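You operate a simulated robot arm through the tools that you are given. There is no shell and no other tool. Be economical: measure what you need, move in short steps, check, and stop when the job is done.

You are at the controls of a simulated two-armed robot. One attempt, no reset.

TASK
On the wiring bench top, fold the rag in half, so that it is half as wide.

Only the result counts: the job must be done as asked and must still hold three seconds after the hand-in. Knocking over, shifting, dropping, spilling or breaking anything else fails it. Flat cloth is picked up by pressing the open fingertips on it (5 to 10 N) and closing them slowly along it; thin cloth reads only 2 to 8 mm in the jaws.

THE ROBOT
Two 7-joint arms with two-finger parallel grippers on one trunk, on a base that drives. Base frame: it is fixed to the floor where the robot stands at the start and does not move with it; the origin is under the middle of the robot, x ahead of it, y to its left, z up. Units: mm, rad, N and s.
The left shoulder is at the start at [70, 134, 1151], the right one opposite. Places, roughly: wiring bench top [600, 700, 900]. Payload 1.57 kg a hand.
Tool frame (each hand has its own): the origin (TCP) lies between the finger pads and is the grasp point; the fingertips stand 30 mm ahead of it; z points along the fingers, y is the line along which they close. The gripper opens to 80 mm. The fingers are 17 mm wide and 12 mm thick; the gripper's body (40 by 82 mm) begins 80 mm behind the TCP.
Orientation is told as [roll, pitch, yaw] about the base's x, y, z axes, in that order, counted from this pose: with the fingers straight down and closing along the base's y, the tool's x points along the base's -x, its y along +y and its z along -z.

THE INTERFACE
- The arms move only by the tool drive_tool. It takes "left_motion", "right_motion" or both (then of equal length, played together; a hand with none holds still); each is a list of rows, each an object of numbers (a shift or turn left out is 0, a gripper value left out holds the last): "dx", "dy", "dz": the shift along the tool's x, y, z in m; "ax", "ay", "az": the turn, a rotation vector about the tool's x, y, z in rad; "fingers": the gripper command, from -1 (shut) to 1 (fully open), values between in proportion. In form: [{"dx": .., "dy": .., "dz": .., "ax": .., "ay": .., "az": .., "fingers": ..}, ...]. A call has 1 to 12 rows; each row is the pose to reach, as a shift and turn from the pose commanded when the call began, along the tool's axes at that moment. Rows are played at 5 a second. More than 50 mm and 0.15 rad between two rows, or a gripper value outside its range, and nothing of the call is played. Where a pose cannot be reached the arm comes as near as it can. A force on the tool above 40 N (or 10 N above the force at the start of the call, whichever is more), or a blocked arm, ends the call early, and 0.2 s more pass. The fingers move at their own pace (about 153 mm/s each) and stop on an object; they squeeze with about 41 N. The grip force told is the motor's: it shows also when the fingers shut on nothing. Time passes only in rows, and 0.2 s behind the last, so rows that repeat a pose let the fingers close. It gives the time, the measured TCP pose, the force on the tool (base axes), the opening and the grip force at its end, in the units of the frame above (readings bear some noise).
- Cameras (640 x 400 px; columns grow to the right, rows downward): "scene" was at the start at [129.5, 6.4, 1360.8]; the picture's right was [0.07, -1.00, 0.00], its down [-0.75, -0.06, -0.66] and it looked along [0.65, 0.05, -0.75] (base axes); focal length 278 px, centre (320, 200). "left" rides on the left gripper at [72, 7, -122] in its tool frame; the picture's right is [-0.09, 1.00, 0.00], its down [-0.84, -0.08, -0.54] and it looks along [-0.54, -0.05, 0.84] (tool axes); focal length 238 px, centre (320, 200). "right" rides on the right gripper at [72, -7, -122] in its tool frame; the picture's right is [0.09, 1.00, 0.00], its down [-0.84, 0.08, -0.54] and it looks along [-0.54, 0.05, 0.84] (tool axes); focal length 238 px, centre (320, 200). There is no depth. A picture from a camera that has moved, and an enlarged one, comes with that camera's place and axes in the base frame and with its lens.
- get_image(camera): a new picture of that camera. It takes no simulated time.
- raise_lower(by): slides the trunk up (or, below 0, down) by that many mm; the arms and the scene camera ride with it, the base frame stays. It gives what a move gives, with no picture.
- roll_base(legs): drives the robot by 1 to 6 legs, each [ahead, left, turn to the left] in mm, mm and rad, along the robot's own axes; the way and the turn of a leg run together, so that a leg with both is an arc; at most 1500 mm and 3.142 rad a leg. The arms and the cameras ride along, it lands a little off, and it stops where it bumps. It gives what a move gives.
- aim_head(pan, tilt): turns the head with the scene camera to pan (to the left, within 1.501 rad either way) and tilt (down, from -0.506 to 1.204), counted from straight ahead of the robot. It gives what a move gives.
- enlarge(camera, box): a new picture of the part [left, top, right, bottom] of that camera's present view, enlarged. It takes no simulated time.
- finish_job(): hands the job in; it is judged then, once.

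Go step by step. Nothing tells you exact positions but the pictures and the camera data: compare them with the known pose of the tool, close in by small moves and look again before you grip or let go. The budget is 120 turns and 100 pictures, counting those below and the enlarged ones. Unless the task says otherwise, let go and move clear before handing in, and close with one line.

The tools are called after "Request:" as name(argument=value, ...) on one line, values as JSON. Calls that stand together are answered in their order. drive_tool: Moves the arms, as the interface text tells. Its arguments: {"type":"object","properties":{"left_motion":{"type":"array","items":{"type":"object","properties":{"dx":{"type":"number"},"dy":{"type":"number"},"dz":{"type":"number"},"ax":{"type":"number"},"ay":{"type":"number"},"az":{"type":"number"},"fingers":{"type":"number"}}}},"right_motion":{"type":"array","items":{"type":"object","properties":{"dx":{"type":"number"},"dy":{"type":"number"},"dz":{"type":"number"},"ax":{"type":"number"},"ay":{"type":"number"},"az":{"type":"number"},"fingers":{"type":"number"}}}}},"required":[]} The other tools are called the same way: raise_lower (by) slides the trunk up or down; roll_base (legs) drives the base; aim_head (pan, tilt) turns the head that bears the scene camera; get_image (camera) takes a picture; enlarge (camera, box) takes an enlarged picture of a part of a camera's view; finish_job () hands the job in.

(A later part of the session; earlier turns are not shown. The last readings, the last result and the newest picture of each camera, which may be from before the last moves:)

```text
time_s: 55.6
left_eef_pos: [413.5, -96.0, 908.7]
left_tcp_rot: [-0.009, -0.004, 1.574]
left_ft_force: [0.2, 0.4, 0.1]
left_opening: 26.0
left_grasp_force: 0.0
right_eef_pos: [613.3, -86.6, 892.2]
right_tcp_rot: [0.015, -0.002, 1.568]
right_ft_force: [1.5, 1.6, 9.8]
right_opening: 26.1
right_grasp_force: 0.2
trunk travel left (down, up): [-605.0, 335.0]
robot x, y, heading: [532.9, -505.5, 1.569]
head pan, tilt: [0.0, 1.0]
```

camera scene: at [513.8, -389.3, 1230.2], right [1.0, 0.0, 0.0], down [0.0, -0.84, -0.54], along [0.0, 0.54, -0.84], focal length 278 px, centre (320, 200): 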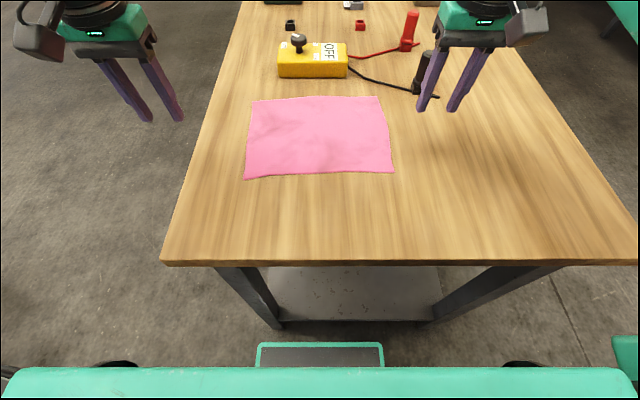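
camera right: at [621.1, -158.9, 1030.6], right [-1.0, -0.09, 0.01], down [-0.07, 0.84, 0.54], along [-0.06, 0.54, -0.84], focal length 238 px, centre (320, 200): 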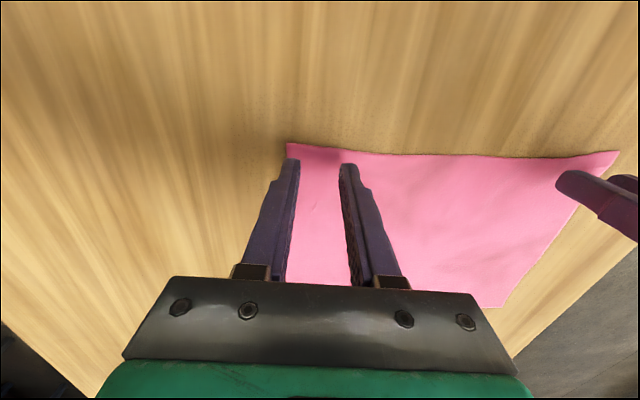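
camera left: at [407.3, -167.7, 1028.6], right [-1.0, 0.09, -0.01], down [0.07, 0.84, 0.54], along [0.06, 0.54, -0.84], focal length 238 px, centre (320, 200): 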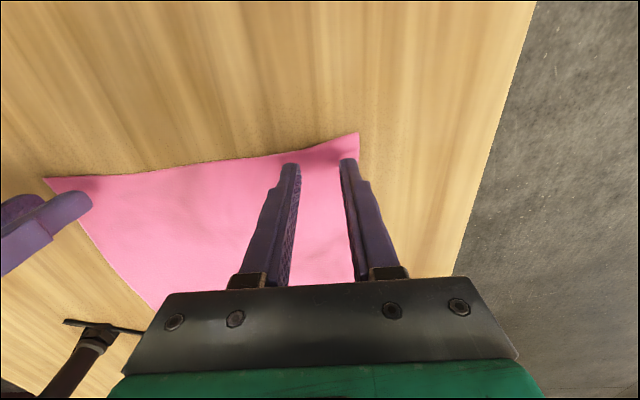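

Right contact is 9.8 N. I'll close halfway and look.

Request:
drive_tool(right_motion=[{"fingers": -0.4}, {"fingers": -0.45}, {"fingers": -0.5}, {"fingers": -0.55}, {"fingers": -0.6}, {"fingers": -0.65}, {"fingers": -0.7}])

Request:
enlarge(camera="right", box=[240, 120, 400, 220])

```text
time_s: 57.2
left_eef_pos: [414.1, -96.7, 908.6]
left_tcp_rot: [-0.01, -0.002, 1.573]
left_ft_force: [-0.4, -0.1, 0.2]
left_opening: 26.3
left_grasp_force: 0.0
right_eef_pos: [612.6, -87.3, 892.1]
right_tcp_rot: [0.013, -0.002, 1.569]
right_ft_force: [-0.8, 0.2, 11.0]
right_opening: 10.3
right_grasp_force: 0.1
trunk travel left (down, up): [-605.0, 335.0]
robot x, y, heading: [532.9, -509.5, 1.571]
head pan, tilt: [0.0, 1.0]
```

```text
4.00 times, centred on (320, 170) of right
camera zoom: at [620.4, -158.0, 1013.3], right [-1.0, -0.09, 0.01], down [-0.07, 0.84, 0.54], along [-0.06, 0.54, -0.84], focal length 953 px, centre (320, 320)
```

zoom: 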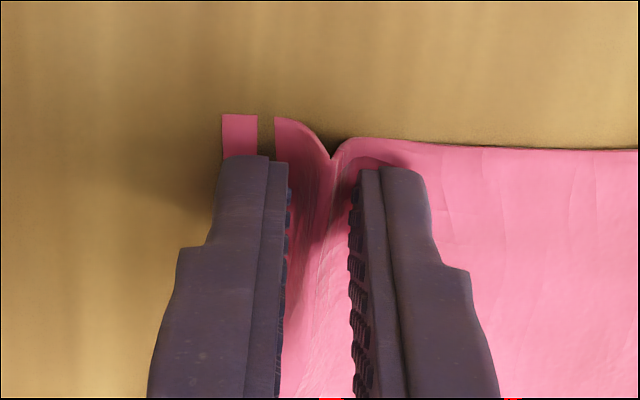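

A ridge of cloth is forming between the fingers. I'll keep closing slowly.

Request:
drive_tool(right_motion=[{"fingers": -0.74}, {"fingers": -0.78}, {"fingers": -0.82}, {"fingers": -0.86}, {"fingers": -0.9}, {"fingers": -0.95}, {"fingers": -1}, {"fingers": -1}])

Request:
enlarge(camera="right", box=[240, 120, 400, 220])

```text
time_s: 59.0
left_eef_pos: [414.4, -96.9, 908.1]
left_tcp_rot: [-0.011, -0.003, 1.574]
left_ft_force: [-0.6, 0.1, -0.3]
left_opening: 26.0
left_grasp_force: 0.0
right_eef_pos: [613.4, -87.7, 892.3]
right_tcp_rot: [0.012, -0.002, 1.568]
right_ft_force: [0.5, -0.7, 11.7]
right_opening: 2.2
right_grasp_force: 23.6
trunk travel left (down, up): [-605.0, 335.0]
robot x, y, heading: [535.9, -506.4, 1.568]
head pan, tilt: [0.0, 1.0]
```

```text
4.00 times, centred on (320, 170) of right
camera zoom: at [621.0, -158.0, 1013.2], right [-1.0, -0.09, 0.01], down [-0.07, 0.84, 0.54], along [-0.06, 0.54, -0.84], focal length 953 px, centre (320, 320)
```

zoom: 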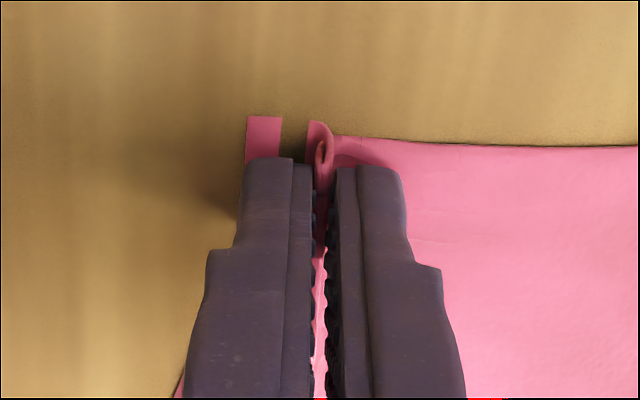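

The right hand holds the cloth at 2.2 mm. Now the left hand does the same.

Request:
drive_tool(left_motion=[{"dz": 0.01}, {"dz": 0.015}, {"dz": 0.016}, {"dz": 0.017}, {"dz": 0.017}])

```text
time_s: 60.2
left_eef_pos: [414.6, -97.3, 892.1]
left_tcp_rot: [-0.011, -0.004, 1.575]
left_ft_force: [-1.2, 0.3, 6.1]
left_opening: 25.9
left_grasp_force: 0.0
right_eef_pos: [613.5, -86.2, 892.3]
right_tcp_rot: [0.011, -0.001, 1.571]
right_ft_force: [0.5, 1.4, 10.0]
right_opening: 2.3
right_grasp_force: 23.8
trunk travel left (down, up): [-605.0, 335.0]
robot x, y, heading: [531.3, -508.3, 1.57]
head pan, tilt: [0.0, 1.0]
```

Request:
drive_tool(left_motion=[{"dz": 0.0005, "fingers": -0.4}, {"dz": 0.0005, "fingers": -0.46}, {"dz": 0.0005, "fingers": -0.52}, {"dz": 0.0005, "fingers": -0.58}, {"dz": 0.0005, "fingers": -0.64}, {"dz": 0.0005, "fingers": -0.7}, {"dz": 0.0005, "fingers": -0.76}, {"dz": 0.0005, "fingers": -0.82}, {"dz": 0.0005, "fingers": -0.88}, {"dz": 0.0005, "fingers": -0.94}, {"dz": 0.0005, "fingers": -1}, {"dz": 0.0005, "fingers": -1}])

Request:
enlarge(camera="left", box=[240, 120, 400, 220])

```text
time_s: 62.8
left_eef_pos: [415.1, -97.5, 891.8]
left_tcp_rot: [-0.01, -0.005, 1.574]
left_ft_force: [6.9, 0.6, 19.0]
left_opening: 2.0
left_grasp_force: 23.9
right_eef_pos: [613.3, -86.7, 891.2]
right_tcp_rot: [0.014, -0.003, 1.569]
right_ft_force: [-7.4, -0.5, 1.7]
right_opening: 2.3
right_grasp_force: 23.9
trunk travel left (down, up): [-605.0, 335.0]
robot x, y, heading: [530.6, -508.1, 1.571]
head pan, tilt: [0.0, 1.0]
```

```text
4.00 times, centred on (320, 170) of left
camera zoom: at [407.7, -169.8, 1012.4], right [-1.0, 0.09, -0.01], down [0.07, 0.83, 0.55], along [0.06, 0.54, -0.84], focal length 953 px, centre (320, 320)
```

zoom: 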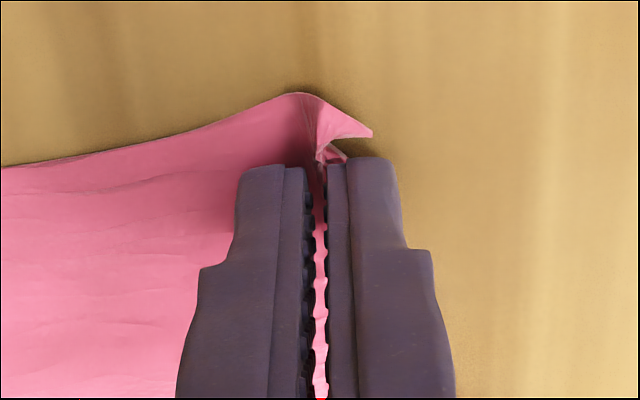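

Both hands hold the cloth at about 2 mm. I'll lift the edge along an arc to the middle of the fold and check.

Request:
drive_tool(left_motion=[{"dx": -0.003, "dz": -0.008, "dy": -0.002}, {"dx": -0.008, "dz": -0.018, "dy": -0.002}, {"dx": -0.014, "dz": -0.03, "dy": -0.002}, {"dx": -0.022, "dz": -0.043, "dy": -0.001}, {"dx": -0.032, "dz": -0.055, "dy": 0}, {"dx": -0.044, "dz": -0.066, "dy": 0.001}, {"dx": -0.058, "dz": -0.075, "dy": 0.002}, {"dx": -0.072, "dz": -0.08, "dy": 0.003}], right_motion=[{"dx": -0.003, "dz": -0.008, "dy": 0.002}, {"dx": -0.008, "dz": -0.018, "dy": 0.002}, {"dx": -0.014, "dz": -0.03, "dy": 0.002}, {"dx": -0.022, "dz": -0.043, "dy": 0.003}, {"dx": -0.032, "dz": -0.055, "dy": 0.004}, {"dx": -0.044, "dz": -0.066, "dy": 0.005}, {"dx": -0.058, "dz": -0.075, "dy": 0.006}, {"dx": -0.072, "dz": -0.08, "dy": 0.007}])

Request:
get_image(camera="scene")

```text
time_s: 64.6
left_eef_pos: [410.3, -22.1, 970.6]
left_tcp_rot: [-0.009, 0.0, 1.573]
left_ft_force: [5.7, -0.3, -0.7]
left_opening: 2.0
left_grasp_force: 23.9
right_eef_pos: [607.3, -13.4, 969.1]
right_tcp_rot: [0.012, 0.0, 1.57]
right_ft_force: [-5.2, -0.1, 0.1]
right_opening: 2.5
right_grasp_force: 23.9
trunk travel left (down, up): [-605.0, 335.0]
robot x, y, heading: [531.2, -505.6, 1.567]
head pan, tilt: [0.0, 1.0]
```

```text
68 pictures are left
camera scene: at [533.2, -386.6, 1229.9], right [1.0, 0.0, 0.0], down [0.0, -0.84, -0.54], along [0.0, 0.54, -0.84], focal length 278 px, centre (320, 200)
```

scene: 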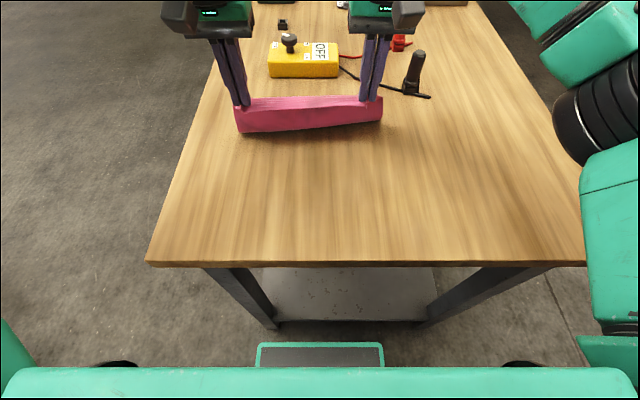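

The edge is up and held well. Let me check the right side, where the standing fold looks a little further back.

Request:
get_image(camera="right")

Request:
get_image(camera="left")

Request:
enlarge(camera="scene", box=[200, 40, 440, 190])

```text
67 pictures are left
camera right: at [615.0, -83.2, 1091.7], right [-1.0, -0.09, 0.01], down [-0.07, 0.84, 0.54], along [-0.06, 0.54, -0.84], focal length 238 px, centre (320, 200)
```

right: 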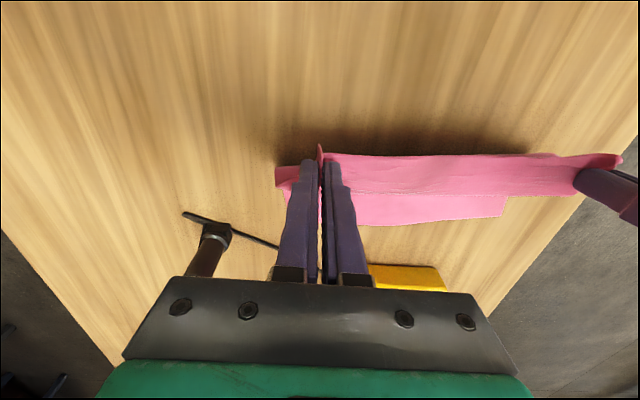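

```text
66 pictures are left
camera left: at [402.8, -94.8, 1091.4], right [-1.0, 0.09, -0.01], down [0.07, 0.84, 0.54], along [0.06, 0.54, -0.84], focal length 238 px, centre (320, 200)
```

left: 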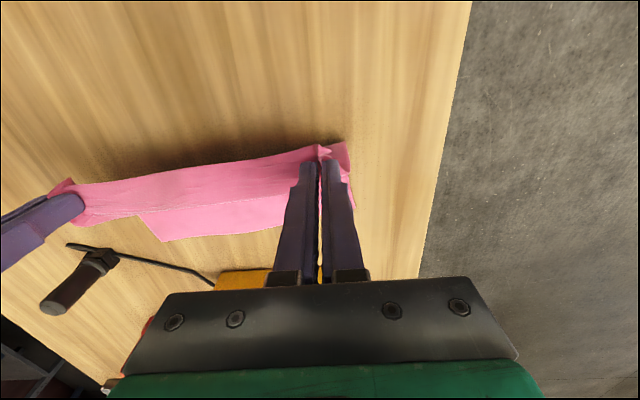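

```text
2.67 times, centred on (320, 115) of scene
camera zoom: at [533.2, -386.6, 1229.9], right [1.0, 0.0, 0.0], down [0.0, -0.84, -0.54], along [0.0, 0.54, -0.84], focal length 743 px, centre (320, 427)
```

zoom: 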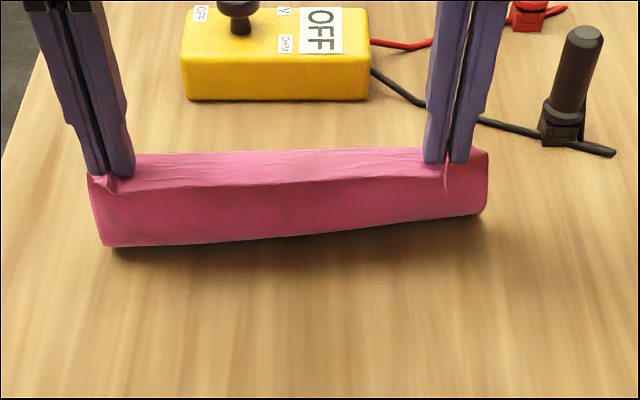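

The fold stands well. Next I lay the edge over towards the far edge, tilting the fingers, and stop about 12 mm above the surface.

Request:
drive_tool(left_motion=[{"dx": -0.009, "dz": 0, "dy": 0.001, "ay": -0.07}, {"dx": -0.021, "dz": 0.002, "dy": 0.002, "ay": -0.14}, {"dx": -0.034, "dz": 0.008, "dy": 0.003, "ay": -0.21}, {"dx": -0.047, "dz": 0.018, "dy": 0.004, "ay": -0.28}, {"dx": -0.058, "dz": 0.03, "dy": 0.005, "ay": -0.35}, {"dx": -0.069, "dz": 0.045, "dy": 0.006, "ay": -0.42}, {"dx": -0.078, "dz": 0.058, "dy": 0.006, "ay": -0.49}, {"dx": -0.078, "dz": 0.066, "dy": 0.006, "ay": -0.5}, {"dx": -0.078, "dz": 0.066, "dy": 0.006, "ay": -0.5}], right_motion=[{"dx": -0.01, "dz": 0, "dy": 0.001, "ay": -0.07}, {"dx": -0.023, "dz": 0.002, "dy": 0.002, "ay": -0.14}, {"dx": -0.037, "dz": 0.008, "dy": 0.003, "ay": -0.21}, {"dx": -0.051, "dz": 0.018, "dy": 0.004, "ay": -0.28}, {"dx": -0.064, "dz": 0.03, "dy": 0.005, "ay": -0.35}, {"dx": -0.075, "dz": 0.045, "dy": 0.005, "ay": -0.42}, {"dx": -0.085, "dz": 0.058, "dy": 0.005, "ay": -0.49}, {"dx": -0.085, "dz": 0.064, "dy": 0.005, "ay": -0.5}, {"dx": -0.085, "dz": 0.064, "dy": 0.005, "ay": -0.5}])

Request:
enlarge(camera="scene", box=[200, 20, 440, 170])

Request:
get_image(camera="left")

Request:
get_image(camera="right")

```text
time_s: 66.6
left_eef_pos: [405.1, 54.7, 903.0]
left_tcp_rot: [-0.012, -0.503, 1.578]
left_ft_force: [7.5, 0.8, 0.7]
left_opening: 2.0
left_grasp_force: 23.7
right_eef_pos: [602.7, 71.2, 906.2]
right_tcp_rot: [0.015, -0.501, 1.562]
right_ft_force: [-8.3, -1.9, 0.3]
right_opening: 2.4
right_grasp_force: 23.6
trunk travel left (down, up): [-605.0, 335.0]
robot x, y, heading: [536.7, -508.3, 1.568]
head pan, tilt: [0.0, 1.0]
```

```text
2.67 times, centred on (320, 95) of scene
camera zoom: at [533.6, -387.8, 1230.1], right [1.0, 0.0, 0.0], down [0.0, -0.84, -0.54], along [0.0, 0.54, -0.84], focal length 743 px, centre (320, 480)
```

zoom: 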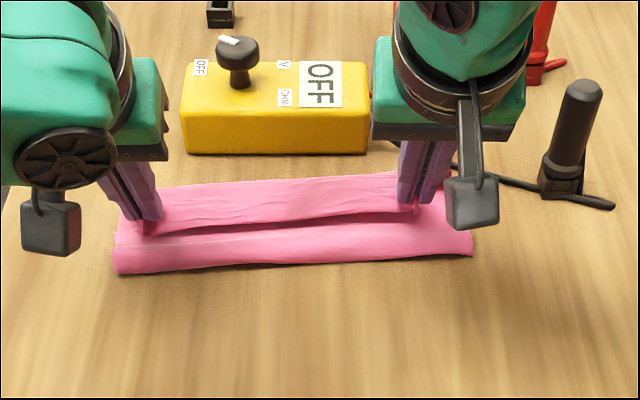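

```text
63 pictures are left
camera left: at [398.2, -67.1, 975.9], right [-1.0, 0.08, 0.03], down [0.07, 0.47, 0.88], along [0.05, 0.88, -0.48], focal length 238 px, centre (320, 200)
```

left: 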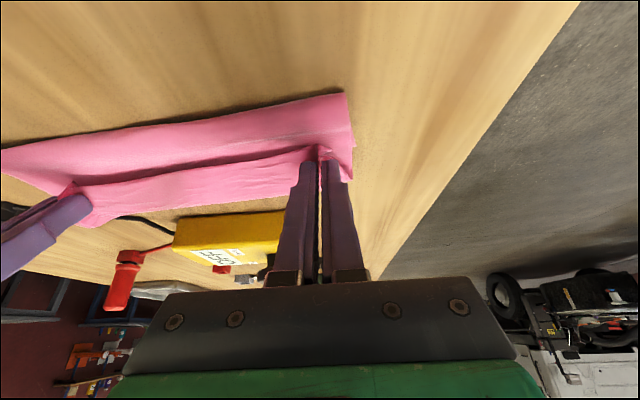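

```text
62 pictures are left
camera right: at [609.6, -49.5, 979.0], right [-1.0, -0.08, -0.03], down [-0.07, 0.47, 0.88], along [-0.05, 0.88, -0.48], focal length 238 px, centre (320, 200)
```

right: 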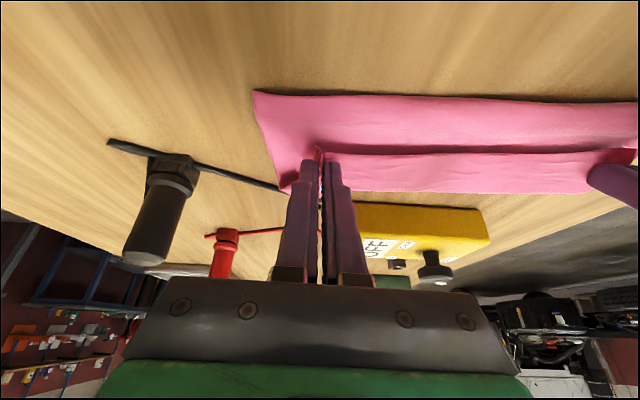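

The held hem now lies over the far edge. I'll lower both hands straight down, allowing for the tilt, to just about the surface.

Request:
drive_tool(left_motion=[{"dx": 0.0024, "dz": 0.0044}, {"dx": 0.0043, "dz": 0.0079}, {"dx": 0.0043, "dz": 0.0079}], right_motion=[{"dx": 0.0029, "dz": 0.0053}, {"dx": 0.0058, "dz": 0.0105}, {"dx": 0.0058, "dz": 0.0105}])

Request:
enlarge(camera="scene", box=[200, 20, 440, 170])

Request:
get_image(camera="left")

Request:
get_image(camera="right")

```text
time_s: 67.4
left_eef_pos: [404.1, 54.1, 895.2]
left_tcp_rot: [-0.013, -0.503, 1.58]
left_ft_force: [6.7, 1.3, 1.1]
left_opening: 2.0
left_grasp_force: 23.8
right_eef_pos: [602.6, 69.3, 895.3]
right_tcp_rot: [0.015, -0.501, 1.562]
right_ft_force: [-6.8, -0.4, 1.1]
right_opening: 2.5
right_grasp_force: 24.3
trunk travel left (down, up): [-605.0, 335.0]
robot x, y, heading: [533.0, -510.3, 1.568]
head pan, tilt: [0.0, 1.0]
```

```text
2.67 times, centred on (320, 95) of scene
camera zoom: at [533.6, -388.2, 1230.2], right [1.0, 0.0, 0.0], down [0.0, -0.84, -0.54], along [0.0, 0.54, -0.84], focal length 743 px, centre (320, 480)
```

zoom: 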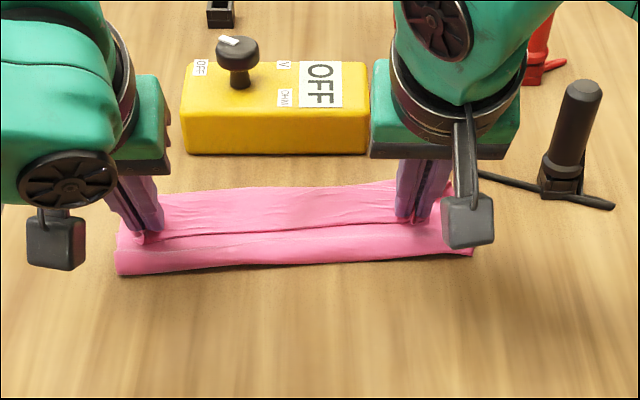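

```text
60 pictures are left
camera left: at [398.1, -67.3, 966.9], right [-1.0, 0.08, 0.03], down [0.07, 0.47, 0.88], along [0.05, 0.88, -0.48], focal length 238 px, centre (320, 200)
```

left: 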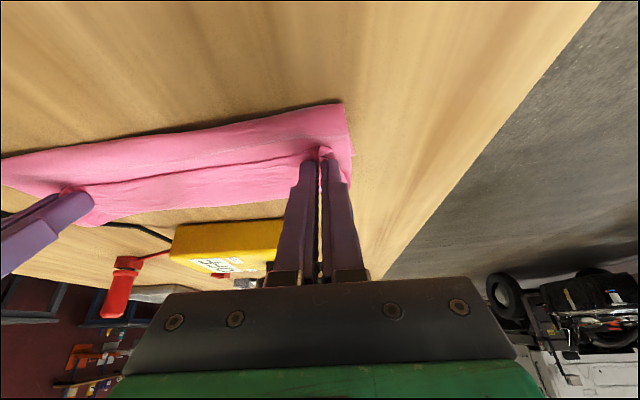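

```text
59 pictures are left
camera right: at [609.3, -49.6, 967.2], right [-1.0, -0.08, -0.03], down [-0.06, 0.47, 0.88], along [-0.05, 0.88, -0.48], focal length 238 px, centre (320, 200)
```

right: 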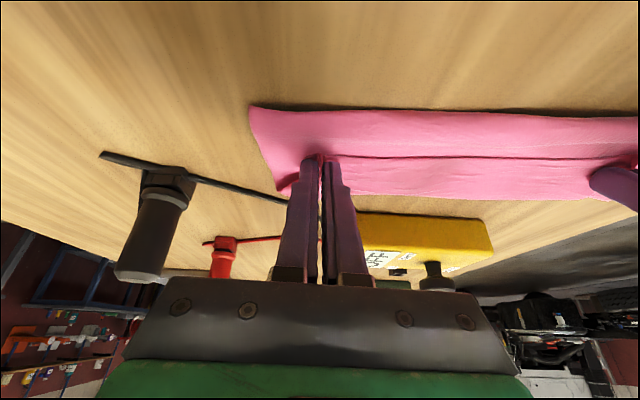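

The hem is at the surface and lined up with the far edge, though the fold looks a bit bunched. I'll open the fingers slightly, lift off, and look.

Request:
drive_tool(left_motion=[{"fingers": -0.9}, {"fingers": -0.8}, {"fingers": -0.7}, {"dz": -0.02, "fingers": -0.7}, {"dz": -0.05}, {"dz": -0.09}], right_motion=[{"fingers": -0.9}, {"fingers": -0.8}, {"fingers": -0.7}, {"dz": -0.02, "fingers": -0.7}, {"dz": -0.05}, {"dz": -0.09}])

Request:
get_image(camera="scene")

```text
time_s: 68.8
left_eef_pos: [404.0, 9.1, 975.4]
left_tcp_rot: [-0.011, -0.504, 1.581]
left_ft_force: [0.1, -0.3, 0.2]
left_opening: 12.1
left_grasp_force: 0.0
right_eef_pos: [603.4, 25.1, 974.9]
right_tcp_rot: [0.015, -0.504, 1.56]
right_ft_force: [-0.5, -0.9, -0.1]
right_opening: 12.0
right_grasp_force: 0.0
trunk travel left (down, up): [-605.0, 335.0]
robot x, y, heading: [532.7, -508.5, 1.565]
head pan, tilt: [0.0, 1.0]
```

```text
58 pictures are left
camera scene: at [533.7, -390.7, 1230.3], right [1.0, 0.0, 0.0], down [0.0, -0.84, -0.54], along [0.0, 0.54, -0.84], focal length 278 px, centre (320, 200)
```

scene: 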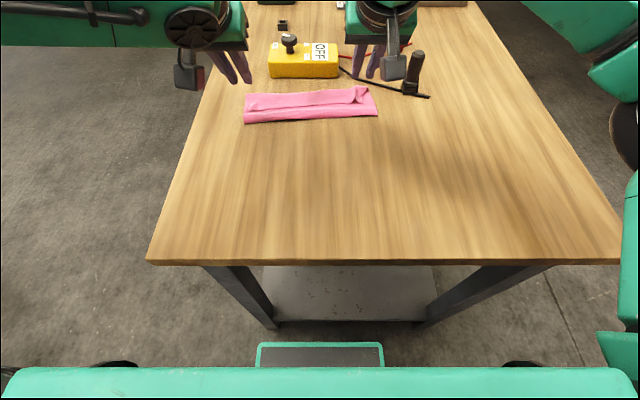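

Released. I'll zoom in on the rag.

Request:
enlarge(camera="scene", box=[230, 70, 390, 170])

Request:
get_image(camera="right")

Request:
get_image(camera="left")

```text
4.00 times, centred on (310, 120) of scene
camera zoom: at [533.7, -390.7, 1230.3], right [1.0, 0.0, 0.0], down [0.0, -0.84, -0.54], along [0.0, 0.54, -0.84], focal length 1114 px, centre (360, 520)
```

zoom: 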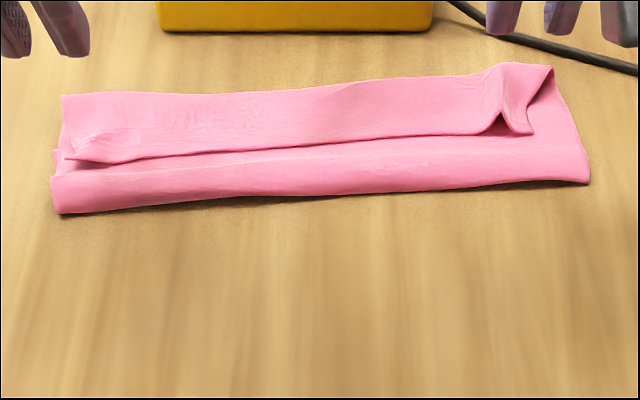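

```text
56 pictures are left
camera right: at [610.9, -95.0, 1046.9], right [-1.0, -0.08, -0.03], down [-0.07, 0.47, 0.88], along [-0.05, 0.88, -0.48], focal length 238 px, centre (320, 200)
```

right: 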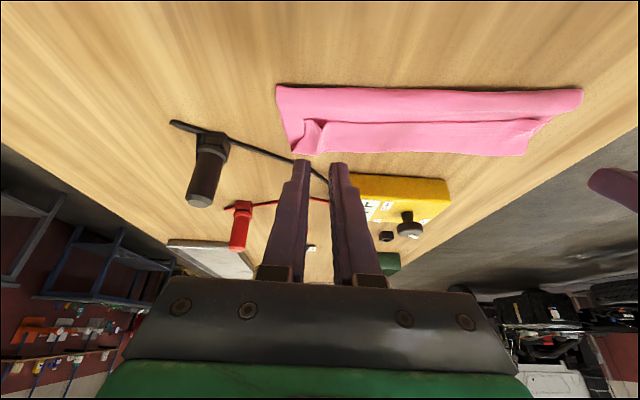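

```text
55 pictures are left
camera left: at [397.3, -113.3, 1047.2], right [-1.0, 0.08, 0.03], down [0.07, 0.47, 0.88], along [0.05, 0.88, -0.47], focal length 238 px, centre (320, 200)
```

left: 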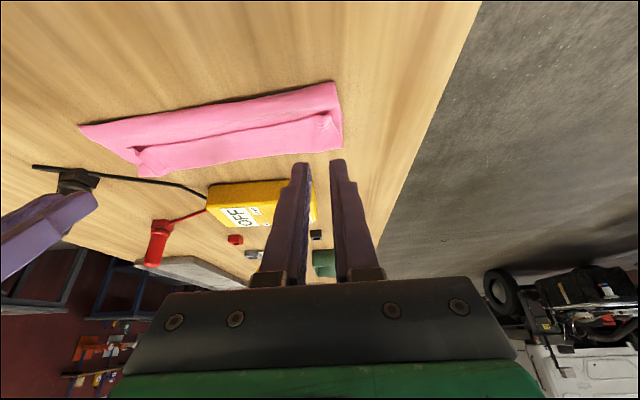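

The pinched hem kept its direction, so the top layer curled back: a free hem now faces the robot at y ≈ 52–71, and the near fold sits at y ≈ 32. I'll re-grip that hem where I let go, pull it back, and redo the fold with a better grip direction.

Request:
drive_tool(left_motion=[{"fingers": -0.35}, {"dz": 0.03}, {"dz": 0.06}, {"dz": 0.08}, {"dz": 0.088}, {"dz": 0.091}, {"dz": 0.091}], right_motion=[{"fingers": -0.35}, {"dz": 0.03}, {"dz": 0.06}, {"dz": 0.08}, {"dz": 0.088}, {"dz": 0.091}, {"dz": 0.091}])

Request:
get_image(camera="right")

Request:
get_image(camera="left")

```text
time_s: 70.4
left_eef_pos: [404.6, 54.5, 894.1]
left_tcp_rot: [-0.011, -0.503, 1.578]
left_ft_force: [-0.5, -0.2, 0.6]
left_opening: 26.3
left_grasp_force: 0.1
right_eef_pos: [601.7, 71.8, 894.3]
right_tcp_rot: [0.015, -0.501, 1.563]
right_ft_force: [1.1, -0.5, 1.0]
right_opening: 25.9
right_grasp_force: 0.0
trunk travel left (down, up): [-605.0, 335.0]
robot x, y, heading: [533.5, -509.7, 1.566]
head pan, tilt: [0.0, 1.0]
```

```text
54 pictures are left
camera right: at [609.3, -48.8, 966.3], right [-1.0, -0.08, -0.03], down [-0.07, 0.47, 0.88], along [-0.05, 0.88, -0.48], focal length 238 px, centre (320, 200)
```

right: 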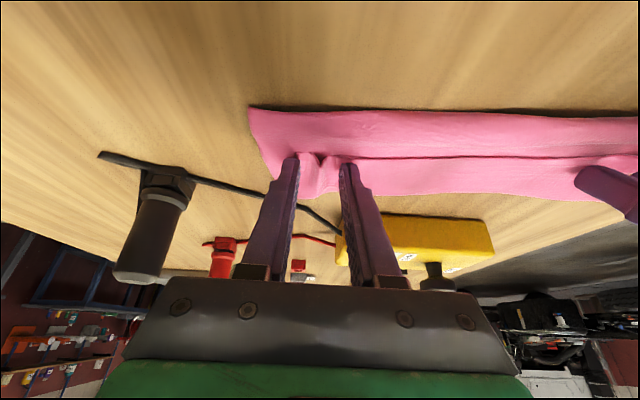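

```text
53 pictures are left
camera left: at [398.3, -67.2, 966.2], right [-1.0, 0.08, 0.03], down [0.07, 0.47, 0.88], along [0.05, 0.88, -0.48], focal length 238 px, centre (320, 200)
```

left: 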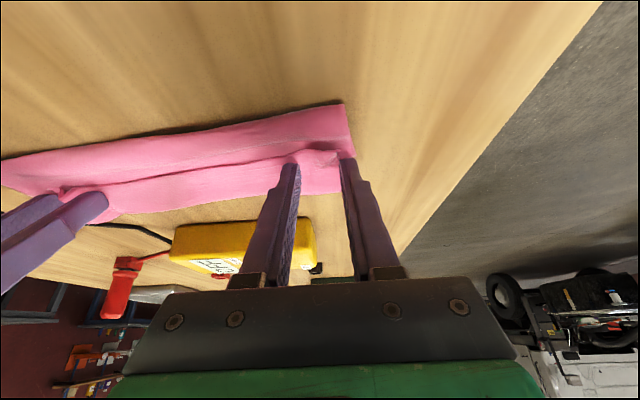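

The pinched ridges are still between the fingers. I'll press slightly and close.

Request:
drive_tool(left_motion=[{"dx": 0.001, "dz": 0.0022}, {"dx": 0.001, "dz": 0.0022, "fingers": -0.45}, {"dx": 0.001, "dz": 0.0022, "fingers": -0.53}, {"dx": 0.001, "dz": 0.0022, "fingers": -0.61}, {"dx": 0.001, "dz": 0.0022, "fingers": -0.69}, {"dx": 0.001, "dz": 0.0022, "fingers": -0.77}, {"dx": 0.001, "dz": 0.0022, "fingers": -0.85}, {"dx": 0.001, "dz": 0.0022, "fingers": -0.93}, {"dx": 0.001, "dz": 0.0022, "fingers": -1}, {"dx": 0.001, "dz": 0.0022, "fingers": -1}], right_motion=[{"dx": 0.001, "dz": 0.0022}, {"dx": 0.001, "dz": 0.0022, "fingers": -0.45}, {"dx": 0.001, "dz": 0.0022, "fingers": -0.53}, {"dx": 0.001, "dz": 0.0022, "fingers": -0.61}, {"dx": 0.001, "dz": 0.0022, "fingers": -0.69}, {"dx": 0.001, "dz": 0.0022, "fingers": -0.77}, {"dx": 0.001, "dz": 0.0022, "fingers": -0.85}, {"dx": 0.001, "dz": 0.0022, "fingers": -0.93}, {"dx": 0.001, "dz": 0.0022, "fingers": -1}, {"dx": 0.001, "dz": 0.0022, "fingers": -1}])

```text
time_s: 72.6
left_eef_pos: [405.3, 54.6, 893.4]
left_tcp_rot: [-0.014, -0.503, 1.58]
left_ft_force: [3.5, 1.9, 6.9]
left_opening: 2.3
left_grasp_force: 23.6
right_eef_pos: [601.5, 71.1, 892.4]
right_tcp_rot: [0.015, -0.502, 1.563]
right_ft_force: [-3.8, 0.2, 4.5]
right_opening: 2.2
right_grasp_force: 23.5
trunk travel left (down, up): [-605.0, 335.0]
robot x, y, heading: [530.0, -511.5, 1.572]
head pan, tilt: [0.0, 1.0]
```

Both hands have the hem again. I'll carry it back along the arc to its original place near the robot, returning to vertical.

Request:
drive_tool(left_motion=[{"dx": -0.0076, "dz": -0.0243, "ay": 0.1}, {"dx": -0.0108, "dz": -0.0511, "ay": 0.2}, {"dx": -0.0072, "dz": -0.0759, "ay": 0.3}, {"dx": 0.0046, "dz": -0.096, "ay": 0.4}, {"dx": 0.022, "dz": -0.11, "ay": 0.5}, {"dx": 0.0451, "dz": -0.1157, "ay": 0.5}, {"dx": 0.0694, "dz": -0.113, "ay": 0.5}, {"dx": 0.0929, "dz": -0.1053, "ay": 0.5}, {"dx": 0.1148, "dz": -0.0945, "ay": 0.5}, {"dx": 0.1295, "dz": -0.0821, "ay": 0.5}, {"dx": 0.1346, "dz": -0.0791, "ay": 0.5}, {"dx": 0.1346, "dz": -0.0791, "ay": 0.5}], right_motion=[{"dx": -0.0076, "dz": -0.0243, "ay": 0.1}, {"dx": -0.0108, "dz": -0.0511, "ay": 0.2}, {"dx": -0.0072, "dz": -0.0759, "ay": 0.3}, {"dx": 0.0046, "dz": -0.096, "ay": 0.4}, {"dx": 0.022, "dz": -0.11, "ay": 0.5}, {"dx": 0.0451, "dz": -0.1157, "ay": 0.5}, {"dx": 0.0694, "dz": -0.113, "ay": 0.5}, {"dx": 0.0929, "dz": -0.1053, "ay": 0.5}, {"dx": 0.1148, "dz": -0.0945, "ay": 0.5}, {"dx": 0.1295, "dz": -0.0821, "ay": 0.5}, {"dx": 0.1346, "dz": -0.0791, "ay": 0.5}, {"dx": 0.1346, "dz": -0.0791, "ay": 0.5}])

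Request:
get_image(camera="scene")

```text
time_s: 75.2
left_eef_pos: [407.2, -101.0, 896.2]
left_tcp_rot: [-0.013, -0.003, 1.574]
left_ft_force: [2.8, 0.8, 3.2]
left_opening: 2.0
left_grasp_force: 23.2
right_eef_pos: [601.7, -85.1, 896.9]
right_tcp_rot: [0.015, -0.002, 1.568]
right_ft_force: [-2.5, -0.2, 5.6]
right_opening: 2.6
right_grasp_force: 24.1
trunk travel left (down, up): [-605.0, 335.0]
robot x, y, heading: [531.6, -510.2, 1.571]
head pan, tilt: [0.0, 1.0]
```

```text
52 pictures are left
camera scene: at [533.6, -388.5, 1230.3], right [1.0, 0.0, 0.0], down [0.0, -0.84, -0.54], along [0.0, 0.54, -0.84], focal length 278 px, centre (320, 200)
```

scene: 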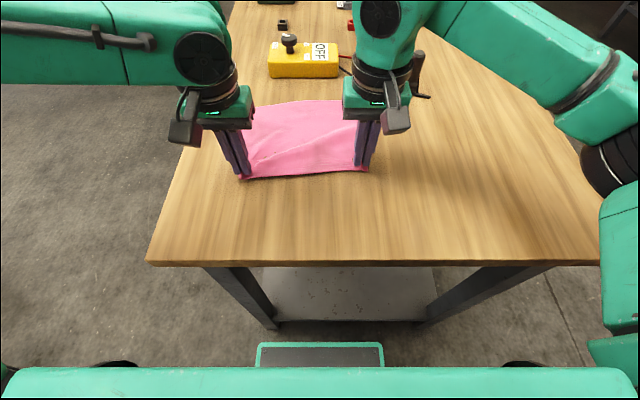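

The rag is spread flat again. I'll release, lift and look.

Request:
drive_tool(left_motion=[{"fingers": -0.85}, {"fingers": -0.7}, {"fingers": -0.6, "dz": -0.01}, {"dz": -0.04}, {"dz": -0.06, "dy": 0.03}, {"dz": -0.06, "dy": 0.07}], right_motion=[{"fingers": -0.85}, {"fingers": -0.7}, {"fingers": -0.6, "dz": -0.01}, {"dz": -0.04}, {"dz": -0.06, "dy": -0.03}, {"dz": -0.06, "dy": -0.07}])

Request:
enlarge(camera="scene", box=[220, 80, 412, 200])

```text
time_s: 76.6
left_eef_pos: [332.8, -103.1, 955.8]
left_tcp_rot: [-0.01, -0.004, 1.574]
left_ft_force: [0.1, -0.1, 0.5]
left_opening: 16.0
left_grasp_force: 0.0
right_eef_pos: [672.6, -83.6, 957.0]
right_tcp_rot: [0.012, -0.001, 1.569]
right_ft_force: [0.1, -0.3, -0.3]
right_opening: 15.9
right_grasp_force: 0.0
trunk travel left (down, up): [-605.0, 335.0]
robot x, y, heading: [533.9, -509.0, 1.57]
head pan, tilt: [0.0, 1.0]
```

```text
3.33 times, centred on (316, 140) of scene
camera zoom: at [533.8, -388.4, 1230.2], right [1.0, 0.0, 0.0], down [0.0, -0.84, -0.54], along [0.0, 0.54, -0.84], focal length 928 px, centre (333, 400)
```

zoom: 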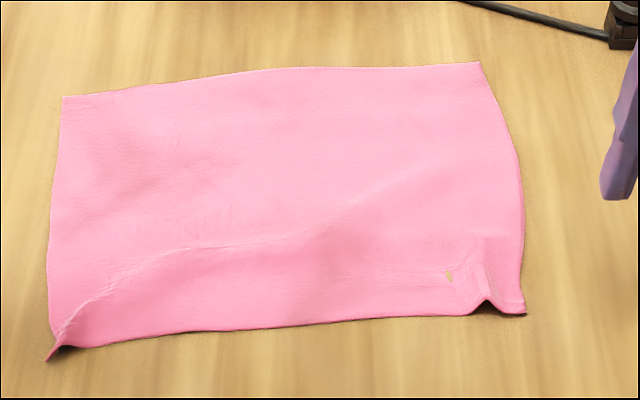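

The rag is flat with slight ridges, turned about 7°: A(395,−129), B(630,−100), C(624,95), D(372,63). This time I'll pinch across the hem, so I turn both hands about a quarter turn, outward for each arm.

Request:
drive_tool(left_motion=[{"az": 0.12}, {"az": 0.24}, {"az": 0.36}, {"az": 0.48}, {"az": 0.6}, {"az": 0.72}, {"az": 0.84}, {"az": 0.96}, {"az": 1.08}, {"az": 1.2}, {"az": 1.32}, {"az": 1.445}], right_motion=[{"az": -0.14}, {"az": -0.28}, {"az": -0.42}, {"az": -0.56}, {"az": -0.7}, {"az": -0.84}, {"az": -0.98}, {"az": -1.12}, {"az": -1.26}, {"az": -1.4}, {"az": -1.54}, {"az": -1.68}])

Request:
get_image(camera="scene")

```text
time_s: 79.2
left_eef_pos: [335.0, -102.2, 955.7]
left_tcp_rot: [0.002, -0.011, 0.126]
left_ft_force: [0.4, -0.6, 0.0]
left_opening: 15.8
left_grasp_force: 0.1
right_eef_pos: [559.0, -286.1, 947.2]
right_tcp_rot: [-0.006, -0.011, -3.039]
right_ft_force: [-0.9, -0.6, -0.2]
right_opening: 16.2
right_grasp_force: 0.0
right hand out of reach, approached as far as the arm can: row 6, 7, 8, 9, 10, 11, 12
trunk travel left (down, up): [-605.0, 335.0]
robot x, y, heading: [531.1, -510.2, 1.572]
head pan, tilt: [0.0, 1.0]
```

```text
50 pictures are left
camera scene: at [533.1, -388.8, 1230.2], right [1.0, 0.0, 0.0], down [0.0, -0.84, -0.54], along [0.0, 0.54, -0.84], focal length 278 px, centre (320, 200)
```

scene: 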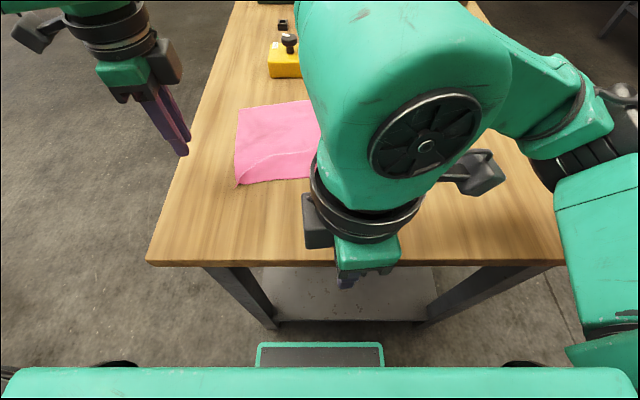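

The left hand turned fine, but the right arm runs out of wrist range that way. I'll turn the right hand back and the other way instead.

Request:
drive_tool(right_motion=[{"az": 0.14}, {"az": 0.28, "dx": 0.01, "dy": -0.014}, {"az": 0.42, "dx": 0.021, "dy": -0.028}, {"az": 0.56, "dx": 0.032, "dy": -0.042}, {"az": 0.7, "dx": 0.042, "dy": -0.056}, {"az": 0.84, "dx": 0.053, "dy": -0.07}, {"az": 0.98, "dx": 0.063, "dy": -0.084}, {"az": 1.12, "dx": 0.074, "dy": -0.098}, {"az": 1.26, "dx": 0.084, "dy": -0.112}, {"az": 1.4, "dx": 0.095, "dy": -0.126}, {"az": 1.54, "dx": 0.105, "dy": -0.14}, {"az": 1.68, "dx": 0.105, "dy": -0.14}])

Request:
drive_tool(right_motion=[{"az": 0.12}, {"az": 0.24}, {"az": 0.36}, {"az": 0.48}, {"az": 0.6}, {"az": 0.72}, {"az": 0.84}, {"az": 0.96}, {"az": 1.08}, {"az": 1.2}, {"az": 1.32}, {"az": 1.44}])

Request:
get_image(camera="scene")

```text
time_s: 81.8
left_eef_pos: [335.5, -100.8, 956.1]
left_tcp_rot: [0.001, -0.011, 0.128]
left_ft_force: [-0.1, -0.2, -0.7]
left_opening: 15.8
left_grasp_force: 0.1
right_eef_pos: [646.4, -137.8, 947.7]
right_tcp_rot: [0.012, -0.001, 1.566]
right_ft_force: [-0.2, 0.4, 0.1]
right_opening: 16.0
right_grasp_force: 0.0
trunk travel left (down, up): [-605.0, 335.0]
robot x, y, heading: [530.0, -513.4, 1.568]
head pan, tilt: [0.0, 1.0]
```

```text
time_s: 84.4
left_eef_pos: [334.9, -101.9, 955.8]
left_tcp_rot: [0.003, -0.01, 0.128]
left_ft_force: [-0.3, 0.2, -0.4]
left_opening: 15.9
left_grasp_force: 0.0
right_eef_pos: [646.6, -138.4, 945.5]
right_tcp_rot: [0.001, 0.012, 0.126]
right_ft_force: [0.5, -0.4, -0.3]
right_opening: 16.0
right_grasp_force: 0.0
trunk travel left (down, up): [-605.0, 335.0]
robot x, y, heading: [531.3, -508.6, 1.565]
head pan, tilt: [0.0, 1.0]
```

```text
49 pictures are left
camera scene: at [533.6, -387.8, 1230.1], right [1.0, 0.0, 0.0], down [0.0, -0.84, -0.54], along [0.0, 0.54, -0.84], focal length 278 px, centre (320, 200)
```

scene: 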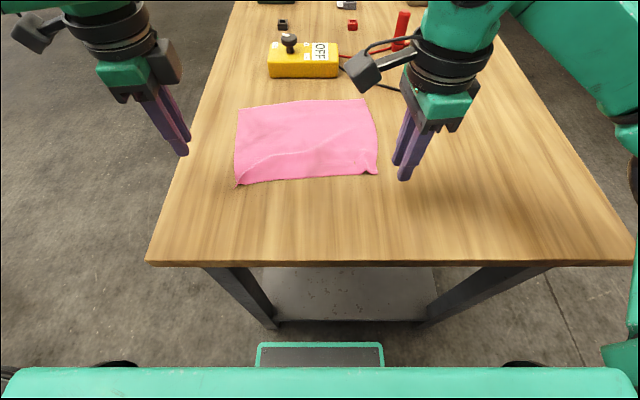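

Both hands are turned now. I'll advance the base 40 mm for reach and test the left hand at the far edge in the air.

Request:
roll_base(legs=[[40, 0, 0]])

Request:
drive_tool(left_motion=[{"dx": -0.0165, "dy": 0.02}, {"dx": -0.033, "dy": 0.04}, {"dx": -0.05, "dy": 0.06}, {"dx": -0.066, "dy": 0.08}, {"dx": -0.083, "dy": 0.09}, {"dx": -0.0995, "dy": 0.105}, {"dx": -0.0995, "dy": 0.105}])

```text
time_s: 85.3
left_eef_pos: [334.9, -63.0, 957.1]
left_tcp_rot: [0.003, -0.011, 0.128]
left_ft_force: [-0.1, -0.2, 0.1]
left_opening: 16.2
left_grasp_force: 0.0
right_eef_pos: [646.3, -101.1, 946.7]
right_tcp_rot: [0.002, 0.013, 0.13]
right_ft_force: [0.4, 0.6, -0.3]
right_opening: 16.0
right_grasp_force: 0.0
trunk travel left (down, up): [-605.0, 335.0]
robot x, y, heading: [528.0, -468.2, 1.575]
head pan, tilt: [0.0, 1.0]
```

```text
time_s: 86.9
left_eef_pos: [405.7, 38.1, 953.2]
left_tcp_rot: [0.001, -0.01, 0.13]
left_ft_force: [1.1, 0.0, 0.0]
left_opening: 15.8
left_grasp_force: 0.0
left hand out of reach, approached as far as the arm can: row 6, 7
right_eef_pos: [646.7, -99.5, 946.4]
right_tcp_rot: [0.002, 0.013, 0.129]
right_ft_force: [-0.8, -0.1, -0.3]
right_opening: 15.9
right_grasp_force: 0.1
trunk travel left (down, up): [-605.0, 335.0]
robot x, y, heading: [530.7, -472.7, 1.568]
head pan, tilt: [0.0, 1.0]
```

The left reaches (406,38) untilted, which is enough with a slight tilt. Now I move both hands over the near hem, about 20 mm inside and 24 mm from the corners.

Request:
drive_tool(left_motion=[{"dx": 0.001, "dy": -0.03, "fingers": -0.4}, {"dx": 0.003, "dy": -0.06}, {"dx": 0.005, "dy": -0.09}, {"dx": 0.007, "dy": -0.12, "dz": 0.01}, {"dx": 0.008, "dy": -0.144, "dz": 0.03}, {"dx": 0.008, "dy": -0.144, "dz": 0.048}, {"dx": 0.008, "dy": -0.144, "dz": 0.048}], right_motion=[{"dx": 0.0, "dy": 0.0, "fingers": -0.4}, {"dx": 0.01, "dy": 0.005}, {"dx": 0.02, "dy": 0.01}, {"dx": 0.03, "dy": 0.016, "dz": 0.01}, {"dx": 0.0406, "dy": 0.0218, "dz": 0.025}, {"dx": 0.0406, "dy": 0.0218, "dz": 0.041}, {"dx": 0.0406, "dy": 0.0218, "dz": 0.041}])

Request:
get_image(camera="left")

Request:
get_image(camera="right")

Request:
enlarge(camera="scene", box=[200, 80, 424, 220])

```text
time_s: 88.5
left_eef_pos: [416.8, -105.9, 905.6]
left_tcp_rot: [0.002, -0.011, 0.13]
left_ft_force: [0.8, 0.0, 0.1]
left_opening: 24.1
left_grasp_force: 0.1
right_eef_pos: [601.2, -82.7, 905.8]
right_tcp_rot: [0.003, 0.012, 0.13]
right_ft_force: [-0.7, 0.4, 0.2]
right_opening: 23.9
right_grasp_force: 0.1
trunk travel left (down, up): [-605.0, 335.0]
robot x, y, heading: [530.9, -472.0, 1.57]
head pan, tilt: [0.0, 1.0]
```

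```text
48 pictures are left
camera left: at [343.5, -109.4, 1024.6], right [-0.04, 1.0, 0.0], down [0.83, 0.03, 0.55], along [0.55, 0.02, -0.83], focal length 238 px, centre (320, 200)
```

left: 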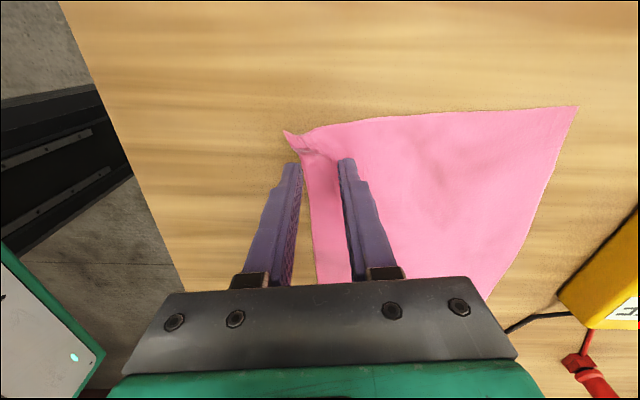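

```text
47 pictures are left
camera right: at [533.6, -98.0, 1028.4], right [-0.22, 0.98, 0.0], down [0.83, 0.18, 0.53], along [0.52, 0.12, -0.85], focal length 238 px, centre (320, 200)
```

right: 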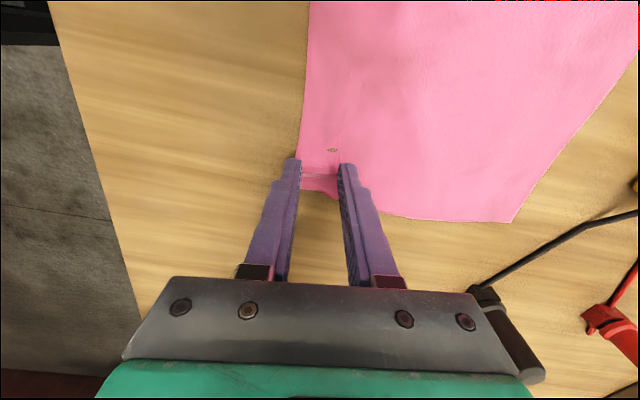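

```text
2.86 times, centred on (312, 150) of scene
camera zoom: at [533.5, -348.7, 1230.1], right [1.0, 0.0, 0.0], down [0.0, -0.84, -0.54], along [0.0, 0.54, -0.84], focal length 796 px, centre (343, 343)
```

zoom: 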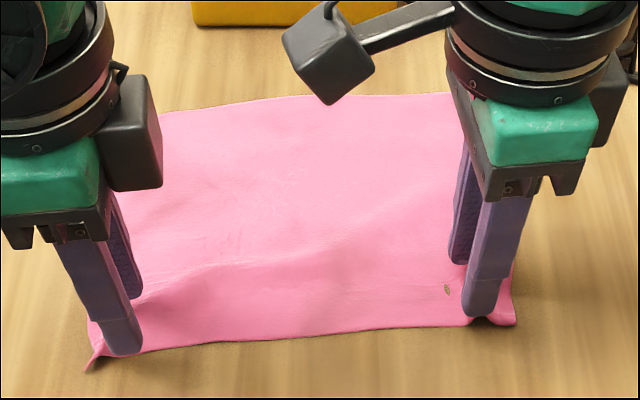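

The outer fingers sit right at the hem, so I'll shift both inwards about 9 mm and come down to contact.

Request:
drive_tool(left_motion=[{"dy": 0.01}, {"dy": 0.01, "dz": 0.008}, {"dy": 0.01, "dz": 0.012}, {"dy": 0.01, "dz": 0.0135}, {"dy": 0.01, "dz": 0.0135}], right_motion=[{"dy": 0.008}, {"dy": 0.008, "dz": 0.008}, {"dy": 0.008, "dz": 0.012}, {"dy": 0.008, "dz": 0.0135}, {"dy": 0.008, "dz": 0.0135}])

Request:
get_image(camera="left")

Request:
get_image(camera="right")

```text
time_s: 89.7
left_eef_pos: [415.8, -96.5, 892.1]
left_tcp_rot: [0.005, -0.011, 0.129]
left_ft_force: [-1.5, 1.2, 8.3]
left_opening: 23.9
left_grasp_force: 0.0
right_eef_pos: [602.1, -75.5, 891.4]
right_tcp_rot: [0.004, 0.012, 0.131]
right_ft_force: [0.2, -0.6, 0.2]
right_opening: 23.9
right_grasp_force: 0.0
trunk travel left (down, up): [-605.0, 335.0]
robot x, y, heading: [528.8, -470.8, 1.573]
head pan, tilt: [0.0, 1.0]
```

```text
45 pictures are left
camera left: at [342.9, -99.7, 1012.3], right [-0.04, 1.0, 0.0], down [0.83, 0.03, 0.55], along [0.55, 0.02, -0.83], focal length 238 px, centre (320, 200)
```

left: 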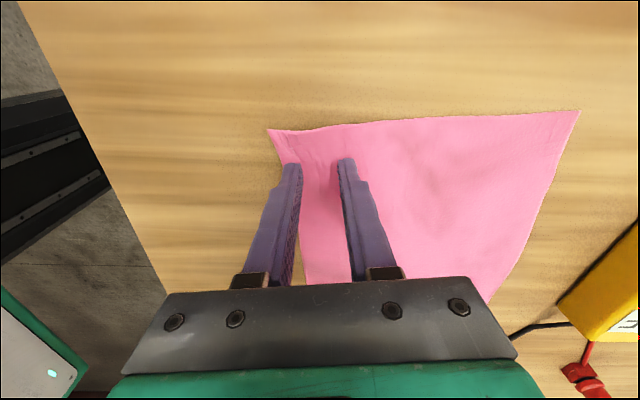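

```text
44 pictures are left
camera right: at [532.8, -90.5, 1015.3], right [-0.22, 0.98, 0.0], down [0.83, 0.18, 0.53], along [0.52, 0.12, -0.85], focal length 238 px, centre (320, 200)
```

right: 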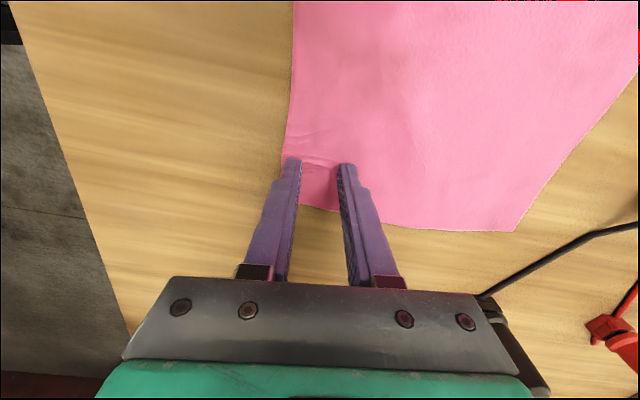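

Both finger pairs are on the cloth near the hem. I'll press the right a bit more, then close the left first.

Request:
drive_tool(left_motion=[{"fingers": -0.46}, {"fingers": -0.52}, {"fingers": -0.58}, {"fingers": -0.64}, {"fingers": -0.7}, {"fingers": -0.76}, {"fingers": -0.82}, {"fingers": -0.88}, {"fingers": -0.94}, {"fingers": -1}, {"fingers": -1}], right_motion=[{"dz": 0.0006}, {"dz": 0.0012}, {"dz": 0.0012}, {"dz": 0.0012}, {"dz": 0.0012}, {"dz": 0.0012}, {"dz": 0.0012}, {"dz": 0.0012}, {"dz": 0.0012}, {"dz": 0.0012}, {"dz": 0.0012}])

```text
time_s: 92.1
left_eef_pos: [416.0, -97.7, 891.0]
left_tcp_rot: [0.004, -0.01, 0.128]
left_ft_force: [1.1, -1.7, 10.6]
left_opening: 0.0
left_grasp_force: 21.1
right_eef_pos: [602.2, -76.2, 891.9]
right_tcp_rot: [0.004, 0.012, 0.129]
right_ft_force: [-1.3, 0.8, 3.7]
right_opening: 23.3
right_grasp_force: 0.1
trunk travel left (down, up): [-605.0, 335.0]
robot x, y, heading: [531.5, -465.6, 1.577]
head pan, tilt: [0.0, 1.0]
```

The left slipped off the hem. I'll press the right a bit more and close it, watching.

Request:
drive_tool(right_motion=[{"dz": 0.0007}, {"dz": 0.0007, "fingers": -0.46}, {"dz": 0.0007, "fingers": -0.52}, {"dz": 0.0007, "fingers": -0.58}, {"dz": 0.0007, "fingers": -0.64}, {"dz": 0.0007, "fingers": -0.7}, {"dz": 0.0007, "fingers": -0.76}, {"dz": 0.0007, "fingers": -0.82}, {"dz": 0.0007, "fingers": -0.88}, {"dz": 0.0007, "fingers": -0.94}, {"dz": 0.0007, "fingers": -1}, {"dz": 0.0007, "fingers": -1}])

Request:
enlarge(camera="right", box=[240, 110, 400, 210])

Request:
enlarge(camera="left", box=[240, 110, 400, 210])

```text
time_s: 94.7
left_eef_pos: [415.8, -97.4, 892.6]
left_tcp_rot: [0.002, -0.01, 0.128]
left_ft_force: [-0.1, 1.0, 1.6]
left_opening: 0.0
left_grasp_force: 21.3
right_eef_pos: [601.6, -77.3, 890.4]
right_tcp_rot: [0.006, 0.011, 0.13]
right_ft_force: [0.9, -2.8, 17.3]
right_opening: 0.0
right_grasp_force: 21.7
trunk travel left (down, up): [-605.0, 335.0]
robot x, y, heading: [530.8, -468.4, 1.569]
head pan, tilt: [0.0, 1.0]
```

```text
4.00 times, centred on (320, 160) of right
camera zoom: at [533.0, -92.4, 1014.3], right [-0.22, 0.98, 0.01], down [0.83, 0.18, 0.53], along [0.52, 0.12, -0.85], focal length 953 px, centre (320, 360)
```

zoom: 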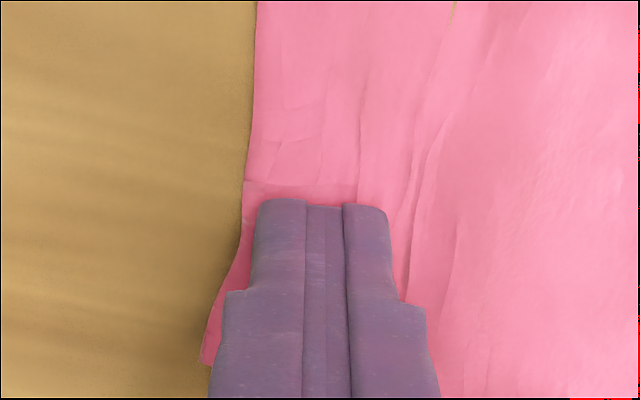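

```text
4.00 times, centred on (320, 160) of left
camera zoom: at [342.7, -101.7, 1012.5], right [-0.04, 1.0, 0.0], down [0.83, 0.03, 0.55], along [0.55, 0.02, -0.83], focal length 953 px, centre (320, 360)
```

zoom: 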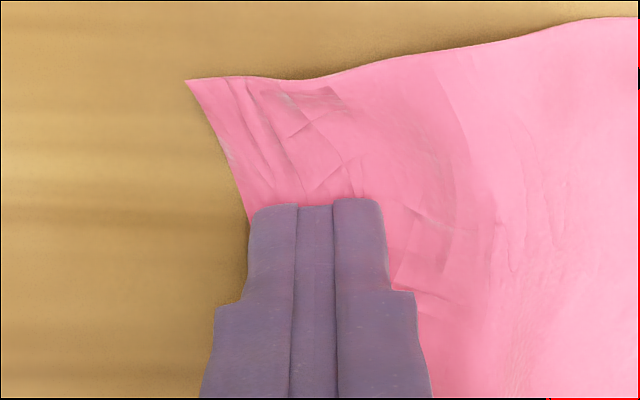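

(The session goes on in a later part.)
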